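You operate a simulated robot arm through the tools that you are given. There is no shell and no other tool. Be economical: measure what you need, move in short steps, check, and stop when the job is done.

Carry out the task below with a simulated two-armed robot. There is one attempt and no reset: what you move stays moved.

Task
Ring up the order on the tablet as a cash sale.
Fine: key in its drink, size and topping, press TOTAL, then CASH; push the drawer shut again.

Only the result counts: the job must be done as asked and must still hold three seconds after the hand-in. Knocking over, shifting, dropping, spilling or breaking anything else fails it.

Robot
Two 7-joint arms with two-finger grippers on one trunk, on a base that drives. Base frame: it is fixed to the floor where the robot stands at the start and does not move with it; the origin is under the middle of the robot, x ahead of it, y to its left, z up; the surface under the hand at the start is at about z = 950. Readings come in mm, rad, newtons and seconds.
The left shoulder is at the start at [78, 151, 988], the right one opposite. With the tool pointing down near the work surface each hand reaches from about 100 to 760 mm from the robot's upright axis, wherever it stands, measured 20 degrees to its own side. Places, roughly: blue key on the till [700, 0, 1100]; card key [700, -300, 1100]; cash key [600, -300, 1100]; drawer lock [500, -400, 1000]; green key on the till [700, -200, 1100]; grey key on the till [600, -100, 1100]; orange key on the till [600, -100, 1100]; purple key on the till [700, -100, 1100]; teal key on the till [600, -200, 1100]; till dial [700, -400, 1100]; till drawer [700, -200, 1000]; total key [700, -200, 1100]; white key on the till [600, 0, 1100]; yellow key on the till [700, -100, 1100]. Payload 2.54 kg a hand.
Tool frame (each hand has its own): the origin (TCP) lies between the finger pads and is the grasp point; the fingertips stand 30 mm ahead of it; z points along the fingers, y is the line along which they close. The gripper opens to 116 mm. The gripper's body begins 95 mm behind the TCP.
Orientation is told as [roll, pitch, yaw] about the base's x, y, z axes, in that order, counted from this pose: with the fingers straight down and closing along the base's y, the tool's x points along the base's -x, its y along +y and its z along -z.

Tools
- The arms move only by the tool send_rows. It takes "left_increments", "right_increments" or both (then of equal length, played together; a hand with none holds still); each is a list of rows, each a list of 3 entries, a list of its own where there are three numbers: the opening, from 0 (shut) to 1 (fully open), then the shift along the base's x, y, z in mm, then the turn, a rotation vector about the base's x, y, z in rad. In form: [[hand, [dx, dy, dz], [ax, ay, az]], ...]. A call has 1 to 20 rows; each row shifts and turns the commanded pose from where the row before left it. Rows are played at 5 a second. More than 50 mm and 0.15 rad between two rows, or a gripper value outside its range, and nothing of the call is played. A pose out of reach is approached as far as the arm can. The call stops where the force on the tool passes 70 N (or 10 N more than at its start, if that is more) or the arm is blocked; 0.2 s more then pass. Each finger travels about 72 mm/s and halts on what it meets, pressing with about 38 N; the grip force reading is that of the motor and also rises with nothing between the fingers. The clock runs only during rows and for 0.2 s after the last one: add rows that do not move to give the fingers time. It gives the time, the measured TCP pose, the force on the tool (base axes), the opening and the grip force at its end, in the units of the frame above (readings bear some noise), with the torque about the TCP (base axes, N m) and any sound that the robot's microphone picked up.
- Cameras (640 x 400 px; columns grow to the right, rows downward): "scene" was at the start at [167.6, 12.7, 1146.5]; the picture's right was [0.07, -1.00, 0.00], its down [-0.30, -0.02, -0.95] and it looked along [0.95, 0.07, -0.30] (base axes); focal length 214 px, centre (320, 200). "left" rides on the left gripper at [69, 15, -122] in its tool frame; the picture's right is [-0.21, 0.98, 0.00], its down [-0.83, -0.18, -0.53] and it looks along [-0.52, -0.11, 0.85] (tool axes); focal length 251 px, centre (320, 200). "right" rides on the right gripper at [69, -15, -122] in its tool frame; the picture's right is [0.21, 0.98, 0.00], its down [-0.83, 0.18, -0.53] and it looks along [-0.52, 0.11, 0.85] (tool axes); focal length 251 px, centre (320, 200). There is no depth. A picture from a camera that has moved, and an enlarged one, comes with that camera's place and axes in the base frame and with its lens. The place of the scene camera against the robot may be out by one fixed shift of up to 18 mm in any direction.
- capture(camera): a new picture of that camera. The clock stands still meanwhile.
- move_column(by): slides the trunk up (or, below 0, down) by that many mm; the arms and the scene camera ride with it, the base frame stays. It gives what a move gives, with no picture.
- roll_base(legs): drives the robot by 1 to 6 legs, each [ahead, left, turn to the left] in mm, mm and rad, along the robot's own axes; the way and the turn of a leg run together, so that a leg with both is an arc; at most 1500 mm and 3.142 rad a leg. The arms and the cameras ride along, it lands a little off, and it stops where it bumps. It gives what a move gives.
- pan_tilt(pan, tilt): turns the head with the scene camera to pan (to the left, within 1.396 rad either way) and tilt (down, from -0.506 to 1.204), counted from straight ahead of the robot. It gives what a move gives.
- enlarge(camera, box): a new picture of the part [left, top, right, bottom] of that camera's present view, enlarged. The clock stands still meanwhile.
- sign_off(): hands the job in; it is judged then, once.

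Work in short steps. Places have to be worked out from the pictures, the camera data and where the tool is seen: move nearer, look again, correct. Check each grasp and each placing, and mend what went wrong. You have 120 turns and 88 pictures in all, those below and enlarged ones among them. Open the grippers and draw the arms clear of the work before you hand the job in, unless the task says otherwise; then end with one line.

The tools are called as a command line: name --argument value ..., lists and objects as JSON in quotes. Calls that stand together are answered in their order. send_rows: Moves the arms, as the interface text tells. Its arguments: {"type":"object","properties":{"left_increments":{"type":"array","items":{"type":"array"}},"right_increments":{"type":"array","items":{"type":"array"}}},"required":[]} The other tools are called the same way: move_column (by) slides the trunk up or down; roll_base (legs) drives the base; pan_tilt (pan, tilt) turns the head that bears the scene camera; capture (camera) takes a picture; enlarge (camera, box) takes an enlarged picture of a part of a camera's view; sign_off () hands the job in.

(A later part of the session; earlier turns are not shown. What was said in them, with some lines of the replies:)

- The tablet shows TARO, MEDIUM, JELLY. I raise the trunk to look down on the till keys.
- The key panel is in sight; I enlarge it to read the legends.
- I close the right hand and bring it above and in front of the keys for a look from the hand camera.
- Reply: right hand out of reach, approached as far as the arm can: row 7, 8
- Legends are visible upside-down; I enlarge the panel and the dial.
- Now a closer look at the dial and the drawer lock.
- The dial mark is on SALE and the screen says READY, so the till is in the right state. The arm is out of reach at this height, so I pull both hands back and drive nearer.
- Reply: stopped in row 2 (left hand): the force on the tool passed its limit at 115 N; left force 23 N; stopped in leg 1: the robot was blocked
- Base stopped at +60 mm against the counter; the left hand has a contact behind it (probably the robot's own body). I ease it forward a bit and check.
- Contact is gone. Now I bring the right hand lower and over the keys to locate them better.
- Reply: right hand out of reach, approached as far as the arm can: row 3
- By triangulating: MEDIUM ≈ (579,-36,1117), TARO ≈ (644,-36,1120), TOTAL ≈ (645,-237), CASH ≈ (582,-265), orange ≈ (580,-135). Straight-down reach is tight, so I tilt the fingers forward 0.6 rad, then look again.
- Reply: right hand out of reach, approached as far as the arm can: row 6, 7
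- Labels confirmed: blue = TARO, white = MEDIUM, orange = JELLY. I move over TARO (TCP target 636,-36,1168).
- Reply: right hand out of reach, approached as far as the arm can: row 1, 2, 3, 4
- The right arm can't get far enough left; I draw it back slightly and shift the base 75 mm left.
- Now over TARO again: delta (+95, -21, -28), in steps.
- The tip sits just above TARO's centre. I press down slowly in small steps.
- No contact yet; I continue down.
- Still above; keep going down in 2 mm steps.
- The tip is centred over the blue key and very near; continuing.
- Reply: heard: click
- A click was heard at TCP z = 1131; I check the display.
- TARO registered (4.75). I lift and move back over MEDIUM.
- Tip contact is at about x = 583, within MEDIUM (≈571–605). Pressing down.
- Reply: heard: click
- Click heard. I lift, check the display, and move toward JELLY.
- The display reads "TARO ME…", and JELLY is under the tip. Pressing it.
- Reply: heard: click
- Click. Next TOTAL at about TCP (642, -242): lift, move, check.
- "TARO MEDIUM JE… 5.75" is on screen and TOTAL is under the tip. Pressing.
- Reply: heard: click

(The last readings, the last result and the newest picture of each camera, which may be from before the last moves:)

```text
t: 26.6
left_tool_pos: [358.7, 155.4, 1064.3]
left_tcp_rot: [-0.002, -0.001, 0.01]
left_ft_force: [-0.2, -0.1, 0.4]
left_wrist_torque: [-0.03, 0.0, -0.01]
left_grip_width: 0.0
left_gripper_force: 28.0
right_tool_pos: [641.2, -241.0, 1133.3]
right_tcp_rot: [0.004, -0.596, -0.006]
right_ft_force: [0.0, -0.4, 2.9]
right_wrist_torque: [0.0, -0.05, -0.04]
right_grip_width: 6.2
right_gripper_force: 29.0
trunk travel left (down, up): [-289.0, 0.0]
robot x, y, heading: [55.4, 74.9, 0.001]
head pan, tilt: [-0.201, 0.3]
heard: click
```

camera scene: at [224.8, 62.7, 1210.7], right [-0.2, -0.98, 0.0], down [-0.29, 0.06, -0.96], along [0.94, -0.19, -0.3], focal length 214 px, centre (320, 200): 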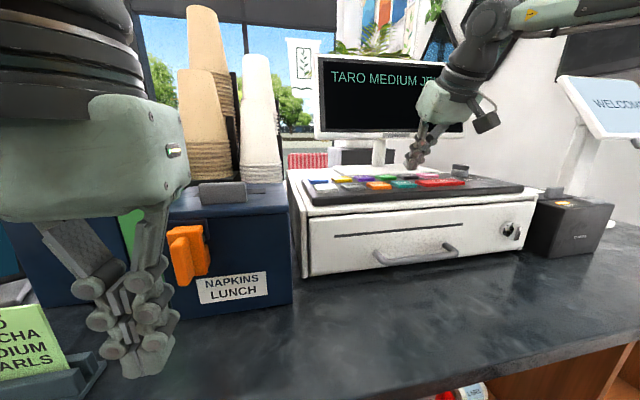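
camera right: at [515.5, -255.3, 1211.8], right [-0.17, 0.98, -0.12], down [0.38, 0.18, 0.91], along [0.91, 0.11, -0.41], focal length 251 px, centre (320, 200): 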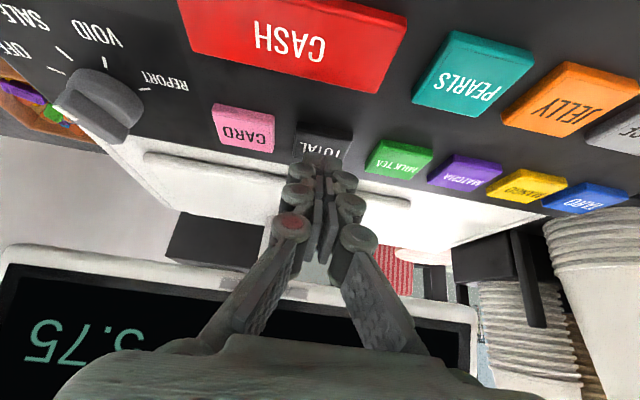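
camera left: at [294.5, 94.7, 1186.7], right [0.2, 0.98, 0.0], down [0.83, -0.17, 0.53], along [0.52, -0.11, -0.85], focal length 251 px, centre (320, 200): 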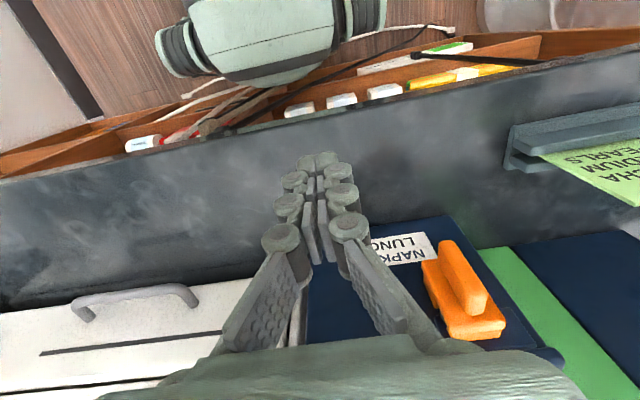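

Click. I lift off, and check the display and the drawer lock before CASH.

send_rows --right_increments '[[0, [0, 0, 18], [0, 0, 0]], [0, [0, 0, 17], [0, 0, 0]], [0, [-30, -15, 0], [0, 0, 0]], [0, [-30, -14, 0], [0, 0, 0]], [0, [0, 0, 0], [0, 0, 0]]]'

enlarge --camera "scene" --box '[480, 200, 550, 270]'

capture --camera "scene"

capture --camera "right"

```text
t: 27.8
left_tool_pos: [358.9, 156.9, 1064.8]
left_tcp_rot: [0.0, -0.001, 0.012]
left_ft_force: [-0.4, -0.5, 0.8]
left_wrist_torque: [-0.02, 0.0, 0.03]
left_grip_width: 0.0
left_gripper_force: 28.6
right_tool_pos: [580.1, -271.2, 1167.5]
right_tcp_rot: [0.003, -0.595, -0.007]
right_ft_force: [0.1, 0.6, -0.6]
right_wrist_torque: [-0.03, -0.02, 0.0]
right_grip_width: 0.2
right_gripper_force: 28.6
trunk travel left (down, up): [-289.0, 0.0]
robot x, y, heading: [56.4, 78.0, -0.003]
head pan, tilt: [-0.201, 0.3]
```

```text
5.71 times, centred on (515, 235) of scene
camera zoom: at [225.0, 62.7, 1210.6], right [-0.2, -0.98, 0.0], down [-0.29, 0.06, -0.96], along [0.94, -0.19, -0.3], focal length 1226 px, centre (-794, 0)
```

zoom: 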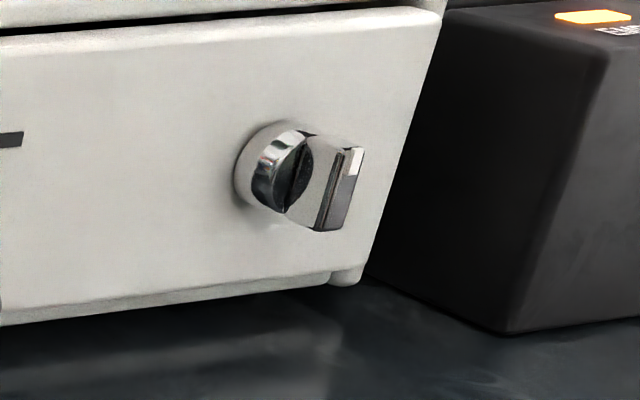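

```text
52 pictures are left
camera scene: at [225.0, 62.7, 1210.6], right [-0.2, -0.98, 0.0], down [-0.29, 0.06, -0.96], along [0.94, -0.19, -0.3], focal length 214 px, centre (320, 200)
```

scene: 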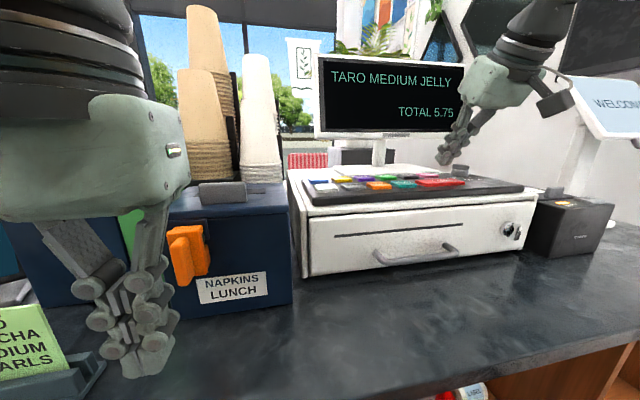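

```text
51 pictures are left
camera right: at [454.7, -284.4, 1231.1], right [-0.17, 0.98, -0.12], down [0.39, 0.18, 0.91], along [0.91, 0.11, -0.41], focal length 251 px, centre (320, 200)
```

right: 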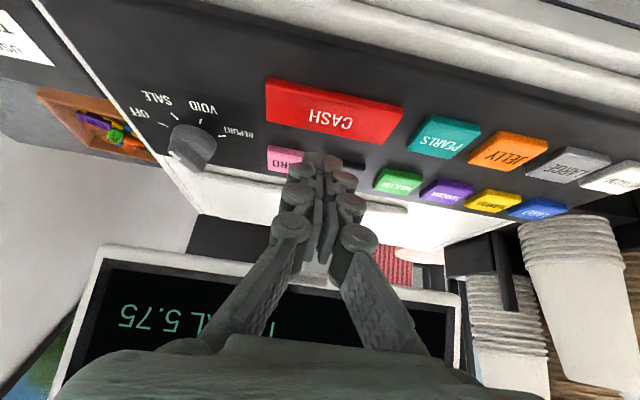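

"TARO MEDIUM JELLY, TOTAL 5.75". The tip is over CASH (≈589,-268); I press it now.

send_rows --right_increments '[[0, [-2, 0, -12], [0, 0, 0]], [0, [0, 0, -11], [0, 0, 0]], [0, [0, 0, -6], [0, 0, 0]], [0, [0, 0, -3], [0, 0, 0]], [0, [0, 0, -2], [0, 0, 0]], [0, [0, 0, -2], [0, 0, 0]], [0, [0, 0, 0], [0, 0, 0]]]'

capture --camera "scene"

```text
t: 29.4
left_tool_pos: [358.5, 156.0, 1065.0]
left_tcp_rot: [-0.002, -0.001, 0.009]
left_ft_force: [-0.4, -0.8, -0.1]
left_wrist_torque: [-0.02, 0.0, -0.01]
left_grip_width: 0.3
left_gripper_force: 28.9
right_tool_pos: [577.7, -270.3, 1131.7]
right_tcp_rot: [0.004, -0.598, -0.008]
right_ft_force: [-0.1, -0.4, 2.6]
right_wrist_torque: [-0.03, -0.02, 0.02]
right_grip_width: 6.0
right_gripper_force: 28.8
trunk travel left (down, up): [-289.0, 0.0]
robot x, y, heading: [53.5, 73.5, -0.007]
head pan, tilt: [-0.201, 0.3]
heard: click
```

```text
50 pictures are left
camera scene: at [224.5, 62.6, 1210.8], right [-0.2, -0.98, 0.0], down [-0.29, 0.06, -0.96], along [0.94, -0.19, -0.3], focal length 214 px, centre (320, 200)
```

scene: 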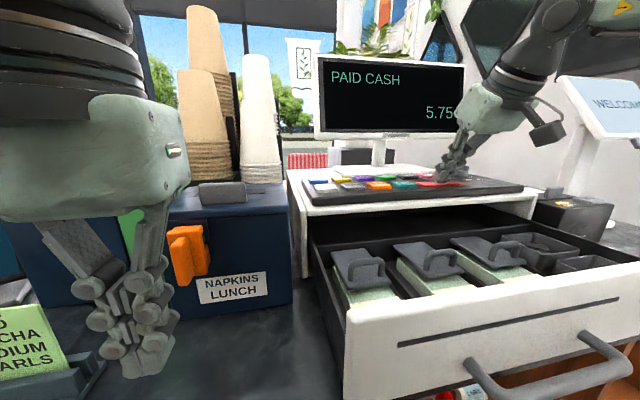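

"PAID CASH" and the drawer opened about 180 mm. I lift the right hand, bring it back in front of the drawer and straighten it.

send_rows --right_increments '[[0, [0, 0, 20], [0, 0, 0]], [0, [0, 0, 30], [0, 0, 0]], [0, [-30, 0, 20], [0, 0.1, 0]], [0, [-40, 5, 0], [0, 0.1, 0]], [0, [-40, 5, 0], [0, 0.1, 0]], [0, [-40, 10, 0], [0, 0.1, 0]], [0, [-40, 10, 0], [0, 0.1, 0]], [0, [-40, 10, 0], [0, 0.1, 0]], [0, [-40, 10, 0], [0, 0, 0]], [0, [-40, 0, 0], [0, 0, 0]], [0, [0, 0, 0], [0, 0, 0]]]'

capture --camera "right"

capture --camera "scene"

```text
t: 31.8
left_tool_pos: [360.1, 155.6, 1063.4]
left_tcp_rot: [-0.001, 0.0, 0.011]
left_ft_force: [0.5, -0.4, 0.3]
left_wrist_torque: [0.02, -0.01, -0.02]
left_grip_width: 0.0
left_gripper_force: 28.9
right_tool_pos: [269.4, -220.9, 1200.8]
right_tcp_rot: [-0.001, 0.004, -0.006]
right_ft_force: [0.3, -0.5, -0.4]
right_wrist_torque: [0.02, 0.01, -0.03]
right_grip_width: 0.1
right_gripper_force: 28.3
trunk travel left (down, up): [-289.0, 0.0]
robot x, y, heading: [56.7, 72.4, -0.002]
head pan, tilt: [-0.201, 0.3]
```

```text
49 pictures are left
camera right: at [200.6, -234.4, 1325.3], right [-0.21, 0.98, 0.0], down [0.83, 0.18, 0.53], along [0.52, 0.11, -0.85], focal length 251 px, centre (320, 200)
```

right: 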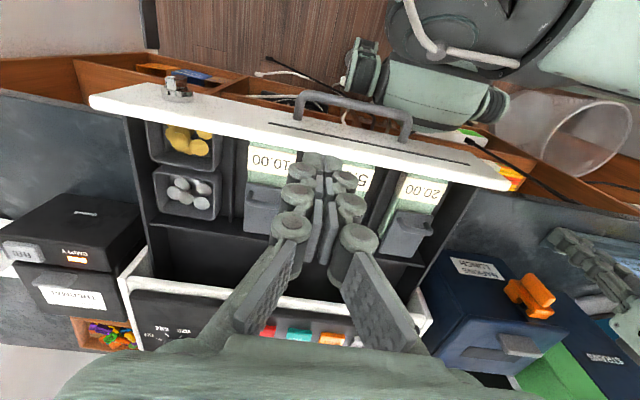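

```text
48 pictures are left
camera scene: at [225.3, 62.4, 1210.5], right [-0.2, -0.98, 0.0], down [-0.29, 0.06, -0.96], along [0.94, -0.19, -0.3], focal length 214 px, centre (320, 200)
```

scene: 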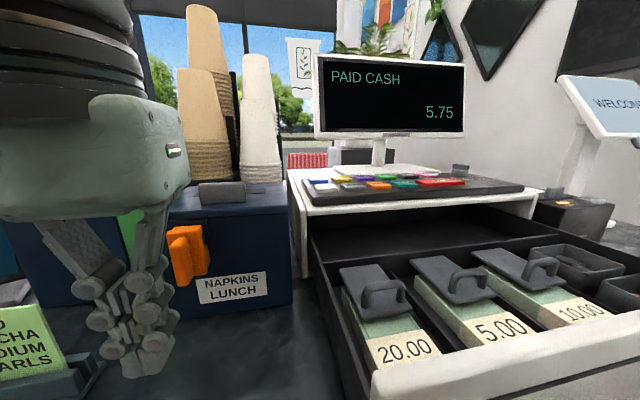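

The drawer kept rolling out (front at about x ≈ 275). I back the base off 130 mm so that the hand gets clear in front of it, then look again.

roll_base --legs '[[-130, 0, 0]]'

pan_tilt --pan -0.4 --tilt 0.6

capture --camera "scene"

capture --camera "right"

```text
t: 33.1
left_tool_pos: [228.2, 155.5, 1065.0]
left_tcp_rot: [-0.001, -0.001, 0.013]
left_ft_force: [0.0, -0.4, 0.1]
left_wrist_torque: [0.04, -0.03, 0.01]
left_grip_width: 0.1
left_gripper_force: 28.8
right_tool_pos: [138.3, -219.9, 1201.9]
right_tcp_rot: [0.0, 0.004, -0.003]
right_ft_force: [0.2, 0.6, -0.1]
right_wrist_torque: [0.02, -0.02, 0.0]
right_grip_width: 0.2
right_gripper_force: 28.9
trunk travel left (down, up): [-289.0, 0.0]
robot x, y, heading: [-71.0, 73.5, -0.002]
head pan, tilt: [-0.201, 0.3]
```

```text
t: 33.9
left_tool_pos: [228.4, 156.9, 1063.5]
left_tcp_rot: [-0.002, 0.0, 0.014]
left_ft_force: [0.3, 0.6, 0.0]
left_wrist_torque: [0.0, -0.01, 0.01]
left_grip_width: 0.0
left_gripper_force: 28.3
right_tool_pos: [139.3, -220.1, 1201.3]
right_tcp_rot: [0.0, 0.003, -0.006]
right_ft_force: [-0.1, 1.1, 0.3]
right_wrist_torque: [0.03, 0.04, 0.03]
right_grip_width: 0.1
right_gripper_force: 28.7
trunk travel left (down, up): [-289.0, 0.0]
robot x, y, heading: [-71.0, 77.7, -0.004]
head pan, tilt: [-0.4, 0.6]
```

```text
47 pictures are left
camera scene: at [84.8, 47.4, 1183.3], right [-0.39, -0.92, 0.0], down [-0.52, 0.22, -0.83], along [0.76, -0.32, -0.56], focal length 214 px, centre (320, 200)
```

scene: 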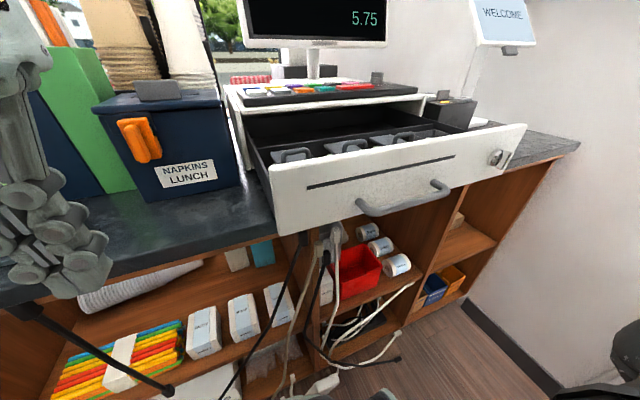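

```text
46 pictures are left
camera right: at [70.7, -233.7, 1325.6], right [-0.21, 0.98, 0.0], down [0.83, 0.18, 0.53], along [0.52, 0.11, -0.85], focal length 251 px, centre (320, 200)
```

right: 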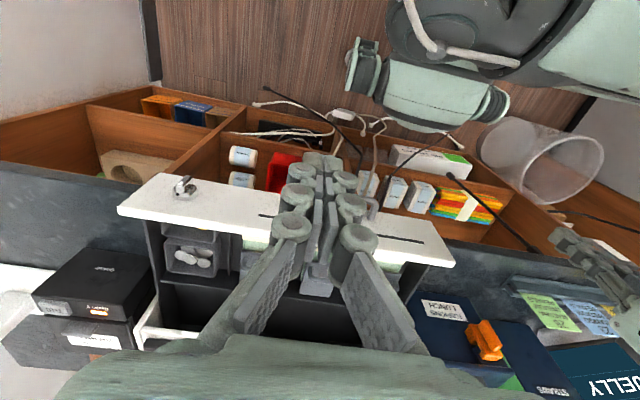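

From both views the drawer face is at x ≈ 306 (z 962–1066), the handle bar at x ≈ 250, z ≈ 1000, mid y ≈ -175. I lower the closed hand in front of the handle at x ≈ 139.

send_rows --right_increments '[[0, [0, 20, -40], [0, 0, 0]], [0, [0, 20, -40], [0, 0, 0]], [0, [0, 0, -40], [0, 0, 0]], [0, [0, 0, -40], [0, 0, 0]], [0, [0, 0, -36], [0, 0, 0]], [0, [0, 0, 0], [0, 0, 0]]]'

capture --camera "scene"

capture --camera "right"

```text
t: 35.3
left_tool_pos: [228.9, 155.8, 1064.7]
left_tcp_rot: [0.0, -0.002, 0.011]
left_ft_force: [-0.6, 0.1, -0.5]
left_wrist_torque: [0.01, 0.01, -0.03]
left_grip_width: 0.0
left_gripper_force: 29.0
right_tool_pos: [149.3, -184.4, 1019.3]
right_tcp_rot: [-0.001, 0.003, -0.005]
right_ft_force: [0.2, -0.3, -0.2]
right_wrist_torque: [0.01, -0.01, 0.01]
right_grip_width: 0.0
right_gripper_force: 28.4
right hand out of reach, approached as far as the arm can: row 5
trunk travel left (down, up): [-289.0, 0.0]
robot x, y, heading: [-69.2, 76.4, -0.005]
head pan, tilt: [-0.4, 0.6]
```

```text
45 pictures are left
camera scene: at [84.7, 47.3, 1183.2], right [-0.39, -0.92, 0.0], down [-0.52, 0.22, -0.83], along [0.76, -0.32, -0.56], focal length 214 px, centre (320, 200)
```

scene: 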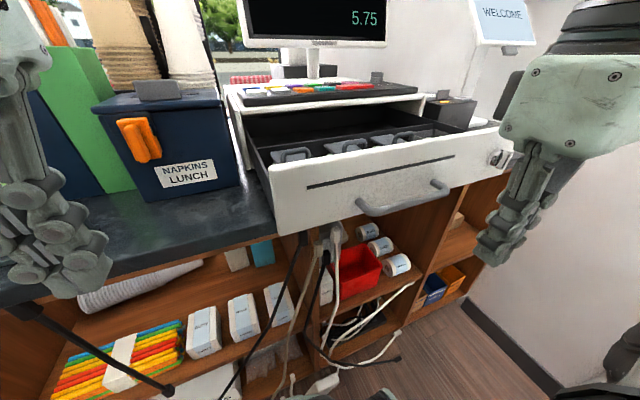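

```text
44 pictures are left
camera right: at [81.5, -197.4, 1143.3], right [-0.21, 0.98, 0.0], down [0.83, 0.18, 0.53], along [0.52, 0.11, -0.85], focal length 251 px, centre (320, 200)
```

right: 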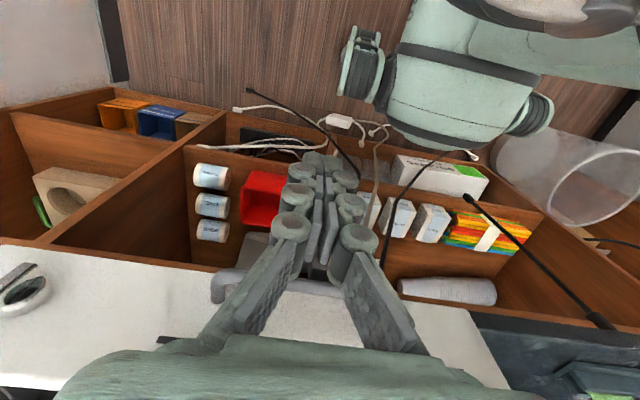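

The hand is in line with the handle (z ≈ 1007). I advance slowly and begin pushing.

send_rows --right_increments '[[0, [20, 4, -5], [0, 0, 0]], [0, [20, 4, -5], [0, 0, 0]], [0, [20, 0, 0], [0, 0, 0]], [0, [20, 0, 0], [0, 0, 0]], [0, [15, 0, 0], [0, 0, 0]], [0, [15, 0, 0], [0, 0, 0]], [0, [0, 0, 0], [0, 0, 0]]]'

capture --camera "scene"

```text
t: 36.9
left_tool_pos: [229.1, 155.8, 1063.8]
left_tcp_rot: [-0.001, 0.0, 0.013]
left_ft_force: [0.1, 0.9, 1.4]
left_wrist_torque: [0.03, -0.01, -0.01]
left_grip_width: 0.0
left_gripper_force: 28.8
right_tool_pos: [259.0, -175.8, 1009.0]
right_tcp_rot: [0.0, 0.003, -0.004]
right_ft_force: [-2.0, 0.4, -1.0]
right_wrist_torque: [0.03, 0.0, -0.02]
right_grip_width: 0.0
right_gripper_force: 28.7
trunk travel left (down, up): [-289.0, 0.0]
robot x, y, heading: [-73.8, 75.5, -0.008]
head pan, tilt: [-0.4, 0.6]
```

```text
43 pictures are left
camera scene: at [84.6, 47.3, 1183.2], right [-0.39, -0.92, 0.0], down [-0.52, 0.22, -0.83], along [0.76, -0.32, -0.56], focal length 214 px, centre (320, 200)
```

scene: 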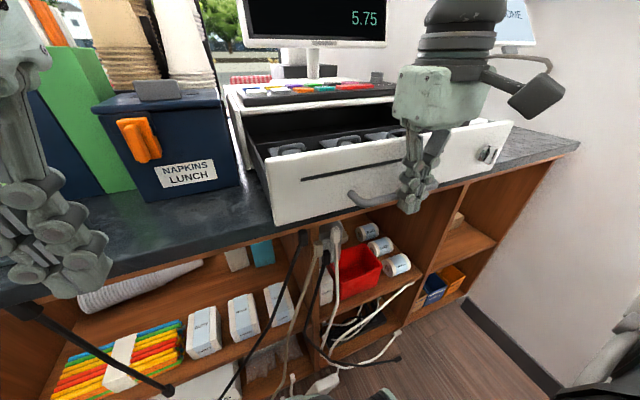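

The drawer is moving with little force. I keep pushing.

send_rows --right_increments '[[0, [15, 0, 0], [0, 0, 0]], [0, [15, 0, 0], [0, 0, 0]], [0, [15, 0, 0], [0, 0, 0]], [0, [15, 0, 0], [0, 0, 0]], [0, [15, 0, 0], [0, 0, 0]], [0, [15, 0, 0], [0, 0, 0]], [0, [15, 0, 0], [0, 0, 0]], [0, [15, 0, 0], [0, 0, 0]], [0, [15, 0, 0], [0, 0, 0]], [0, [15, 0, 0], [0, 0, 0]], [0, [0, 0, 0], [0, 0, 0]]]'

capture --camera "scene"

```text
t: 39.3
left_tool_pos: [228.6, 157.6, 1065.7]
left_tcp_rot: [-0.002, 0.0, 0.012]
left_ft_force: [-0.2, -0.2, -0.7]
left_wrist_torque: [-0.01, -0.01, 0.03]
left_grip_width: 0.1
left_gripper_force: 28.4
right_tool_pos: [410.3, -175.7, 1010.7]
right_tcp_rot: [-0.001, 0.003, -0.005]
right_ft_force: [-6.9, -0.2, -1.1]
right_wrist_torque: [0.01, 0.08, 0.01]
right_grip_width: 6.0
right_gripper_force: 28.7
trunk travel left (down, up): [-289.0, 0.0]
robot x, y, heading: [-74.0, 77.7, 0.002]
head pan, tilt: [-0.4, 0.6]
```

```text
42 pictures are left
camera scene: at [84.2, 47.3, 1183.3], right [-0.39, -0.92, 0.0], down [-0.52, 0.22, -0.83], along [0.76, -0.32, -0.56], focal length 214 px, centre (320, 200)
```

scene: 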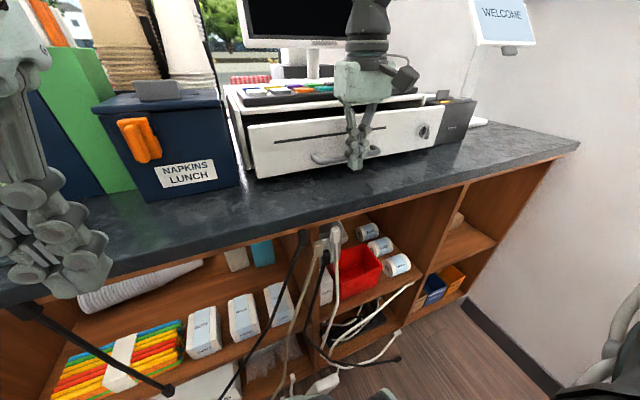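

Nearly shut; pushing on gently until it seats.

send_rows --right_increments '[[0, [8, 0, 0], [0, 0, 0]], [0, [8, 0, 0], [0, 0, 0]], [0, [8, 0, 0], [0, 0, 0]], [0, [8, 0, 0], [0, 0, 0]], [0, [8, 0, 0], [0, 0, 0]], [0, [0, 0, 0], [0, 0, 0]]]'

capture --camera "scene"

```text
t: 40.7
left_tool_pos: [228.3, 155.8, 1065.0]
left_tcp_rot: [-0.002, 0.001, 0.014]
left_ft_force: [-0.3, -1.0, 0.5]
left_wrist_torque: [0.02, -0.01, 0.01]
left_grip_width: 0.0
left_gripper_force: 28.7
right_tool_pos: [450.1, -174.7, 1011.6]
right_tcp_rot: [0.0, 0.001, -0.006]
right_ft_force: [-8.4, -0.4, -1.0]
right_wrist_torque: [0.03, 0.09, 0.0]
right_grip_width: 5.8
right_gripper_force: 28.6
trunk travel left (down, up): [-289.0, 0.0]
robot x, y, heading: [-66.9, 76.4, -0.003]
head pan, tilt: [-0.4, 0.6]
```

```text
41 pictures are left
camera scene: at [84.1, 47.2, 1183.3], right [-0.39, -0.92, 0.0], down [-0.52, 0.22, -0.83], along [0.76, -0.32, -0.56], focal length 214 px, centre (320, 200)
```

scene: 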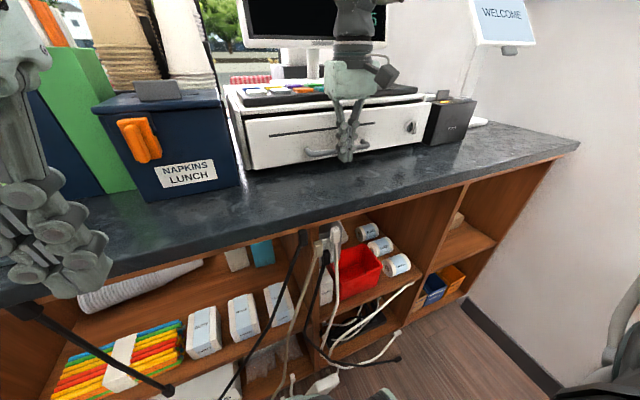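

Still about a centimetre or more to go, no latch sound yet; continuing in 5 mm steps.

send_rows --right_increments '[[0, [5, 0, 0], [0, 0, 0]], [0, [5, 0, 0], [0, 0, 0]], [0, [5, 0, 0], [0, 0, 0]], [0, [5, 0, 0], [0, 0, 0]], [0, [5, 0, 0], [0, 0, 0]], [0, [5, 0, 0], [0, 0, 0]], [0, [0, 0, 0], [0, 0, 0]]]'

enlarge --camera "scene" --box '[220, 60, 480, 200]'

```text
t: 42.3
left_tool_pos: [227.0, 156.7, 1064.1]
left_tcp_rot: [0.0, 0.0, 0.013]
left_ft_force: [-0.2, -0.6, -0.1]
left_wrist_torque: [0.01, 0.05, 0.01]
left_grip_width: 0.0
left_gripper_force: 28.4
right_tool_pos: [478.4, -175.1, 1010.9]
right_tcp_rot: [-0.001, 0.004, -0.006]
right_ft_force: [-13.6, 1.0, 1.0]
right_wrist_torque: [0.04, 0.15, 0.02]
right_grip_width: 5.8
right_gripper_force: 28.8
trunk travel left (down, up): [-289.0, 0.0]
robot x, y, heading: [-71.2, 74.2, -0.005]
head pan, tilt: [-0.4, 0.6]
```

```text
2.46 times, centred on (350, 130) of scene
camera zoom: at [83.2, 47.4, 1183.4], right [-0.39, -0.92, 0.0], down [-0.52, 0.22, -0.83], along [0.76, -0.32, -0.56], focal length 528 px, centre (246, 372)
```

zoom: 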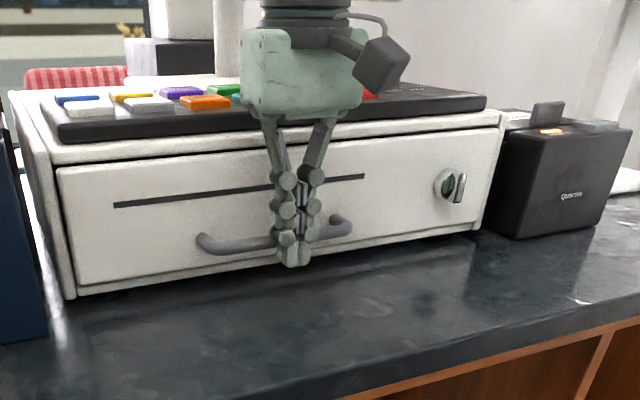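

Looks nearly flush; I push a few more mm, watching the force for the end stop.

send_rows --right_increments '[[0, [3, 0, 0], [0, 0, 0]], [0, [3, 0, 0], [0, 0, 0]], [0, [0, 0, 0], [0, 0, 0]]]'

```text
t: 43.1
left_tool_pos: [224.5, 154.4, 1065.9]
left_tcp_rot: [-0.001, -0.004, 0.011]
left_ft_force: [-0.7, 0.6, -0.2]
left_wrist_torque: [0.02, 0.04, 0.02]
left_grip_width: 0.0
left_gripper_force: 29.0
right_tool_pos: [477.9, -175.2, 1011.4]
right_tcp_rot: [-0.002, 0.016, -0.004]
right_ft_force: [-40.6, 1.8, -4.0]
right_wrist_torque: [0.02, 0.45, 0.07]
right_grip_width: 5.9
right_gripper_force: 28.8
trunk travel left (down, up): [-289.0, 0.0]
robot x, y, heading: [-73.4, 78.7, -0.008]
head pan, tilt: [-0.4, 0.6]
```

Hard stop reached (40 N, no travel). I draw the hand back and check that the drawer stays shut.

send_rows --right_increments '[[0, [-6, 0, 0], [0, 0, 0]], [0, [-10, 0, 0], [0, 0, 0]], [0, [-30, 0, 0], [0, 0, 0]], [0, [-40, 0, 0], [0, 0, 0]], [0, [-40, 0, 0], [0, 0, 0]], [0, [-40, -10, 20], [0, 0, 0]], [0, [0, -10, 20], [0, 0, 0]], [0, [0, 0, 0], [0, 0, 0]]]'

pan_tilt --pan -0.3 --tilt 0.35

capture --camera "scene"

```text
t: 44.9
left_tool_pos: [229.1, 156.6, 1064.8]
left_tcp_rot: [-0.001, 0.0, 0.013]
left_ft_force: [-0.1, -0.3, 0.0]
left_wrist_torque: [0.01, 0.0, 0.0]
left_grip_width: 0.0
left_gripper_force: 28.6
right_tool_pos: [319.5, -194.8, 1050.3]
right_tcp_rot: [0.002, 0.007, -0.004]
right_ft_force: [0.1, -0.1, 0.2]
right_wrist_torque: [0.01, 0.0, 0.02]
right_grip_width: 0.1
right_gripper_force: 28.5
trunk travel left (down, up): [-289.0, 0.0]
robot x, y, heading: [-70.4, 78.4, -0.004]
head pan, tilt: [-0.4, 0.6]
```

```text
t: 45.7
left_tool_pos: [228.0, 156.4, 1065.3]
left_tcp_rot: [-0.001, 0.0, 0.012]
left_ft_force: [0.4, -0.3, -0.4]
left_wrist_torque: [0.01, 0.02, 0.03]
left_grip_width: 0.2
left_gripper_force: 29.3
right_tool_pos: [320.5, -194.8, 1050.4]
right_tcp_rot: [-0.001, 0.006, -0.005]
right_ft_force: [0.5, 0.3, -1.0]
right_wrist_torque: [0.0, -0.01, 0.0]
right_grip_width: 0.0
right_gripper_force: 28.3
trunk travel left (down, up): [-289.0, 0.0]
robot x, y, heading: [-72.9, 77.4, -0.006]
head pan, tilt: [-0.3, 0.351]
```

```text
39 pictures are left
camera scene: at [92.4, 54.1, 1205.9], right [-0.3, -0.95, 0.0], down [-0.33, 0.1, -0.94], along [0.9, -0.28, -0.34], focal length 214 px, centre (320, 200)
```

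scene: 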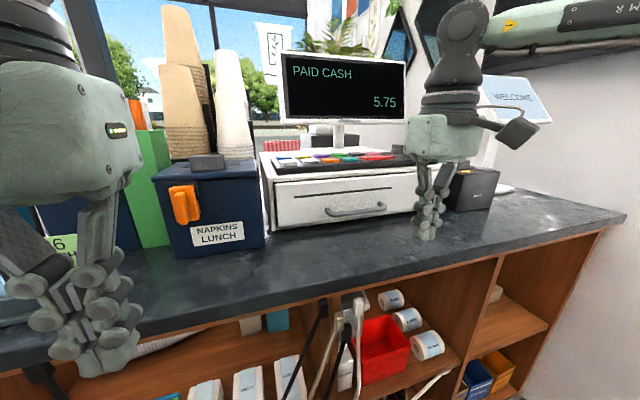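

The drawer stays shut and the screen shows PAID CASH 5.75. I open both grippers, retreat a bit, wait, and check the drawer gap.

send_rows --right_increments '[[0.5, [-20, 0, 10], [0, 0, 0]], [1, [-20, 0, 10], [0, 0, 0]], [1, [-20, 0, 10], [0, 0, 0]], [1, [0, 0, 0], [0, 0, 0]], [1, [0, 0, 0], [0, 0, 0]], [1, [0, 0, 0], [0, 0, 0]], [1, [0, 0, 0], [0, 0, 0]], [1, [0, 0, 0], [0, 0, 0]]]' --left_increments '[[0.5, [0, 0, 0], [0, 0, 0]], [1, [0, 0, 0], [0, 0, 0]], [1, [0, 0, 0], [0, 0, 0]], [1, [0, 0, 0], [0, 0, 0]], [1, [0, 0, 0], [0, 0, 0]], [1, [0, 0, 0], [0, 0, 0]], [1, [0, 0, 0], [0, 0, 0]], [1, [0, 0, 0], [0, 0, 0]]]'

enlarge --camera "scene" --box '[250, 40, 510, 250]'

```text
t: 47.5
left_tool_pos: [229.1, 156.7, 1063.4]
left_tcp_rot: [0.0, -0.001, 0.012]
left_ft_force: [0.3, -0.2, -0.7]
left_wrist_torque: [0.01, 0.03, 0.02]
left_grip_width: 115.9
left_gripper_force: 0.1
right_tool_pos: [259.7, -195.3, 1081.0]
right_tcp_rot: [0.001, 0.006, -0.006]
right_ft_force: [-0.5, -1.3, -0.2]
right_wrist_torque: [0.01, 0.03, -0.04]
right_grip_width: 116.1
right_gripper_force: 0.1
trunk travel left (down, up): [-289.0, 0.0]
robot x, y, heading: [-67.7, 78.4, -0.004]
head pan, tilt: [-0.3, 0.351]
```

```text
1.90 times, centred on (380, 145) of scene
camera zoom: at [92.4, 54.2, 1205.9], right [-0.3, -0.95, 0.0], down [-0.33, 0.1, -0.94], along [0.9, -0.28, -0.34], focal length 408 px, centre (206, 305)
```

zoom: 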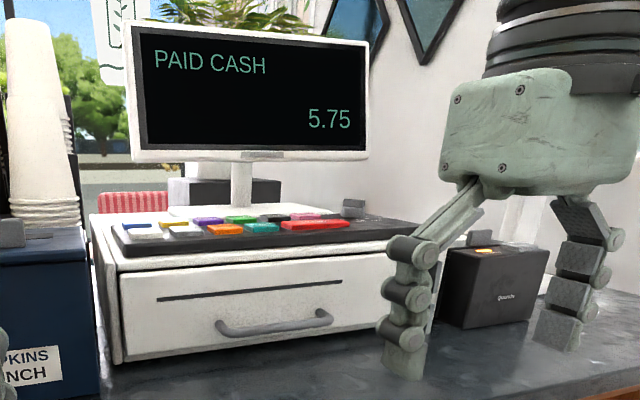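

The sale shows PAID CASH 5.75, the drawer is shut and holding, and both hands are open and clear. Handing in.

sign_off

```text
The job is handed in.
```

I rang up the order (taro, medium, jelly) as a cash sale for 5.75; the till display reads PAID CASH. The drawer is pushed shut, and both grippers are open and clear.
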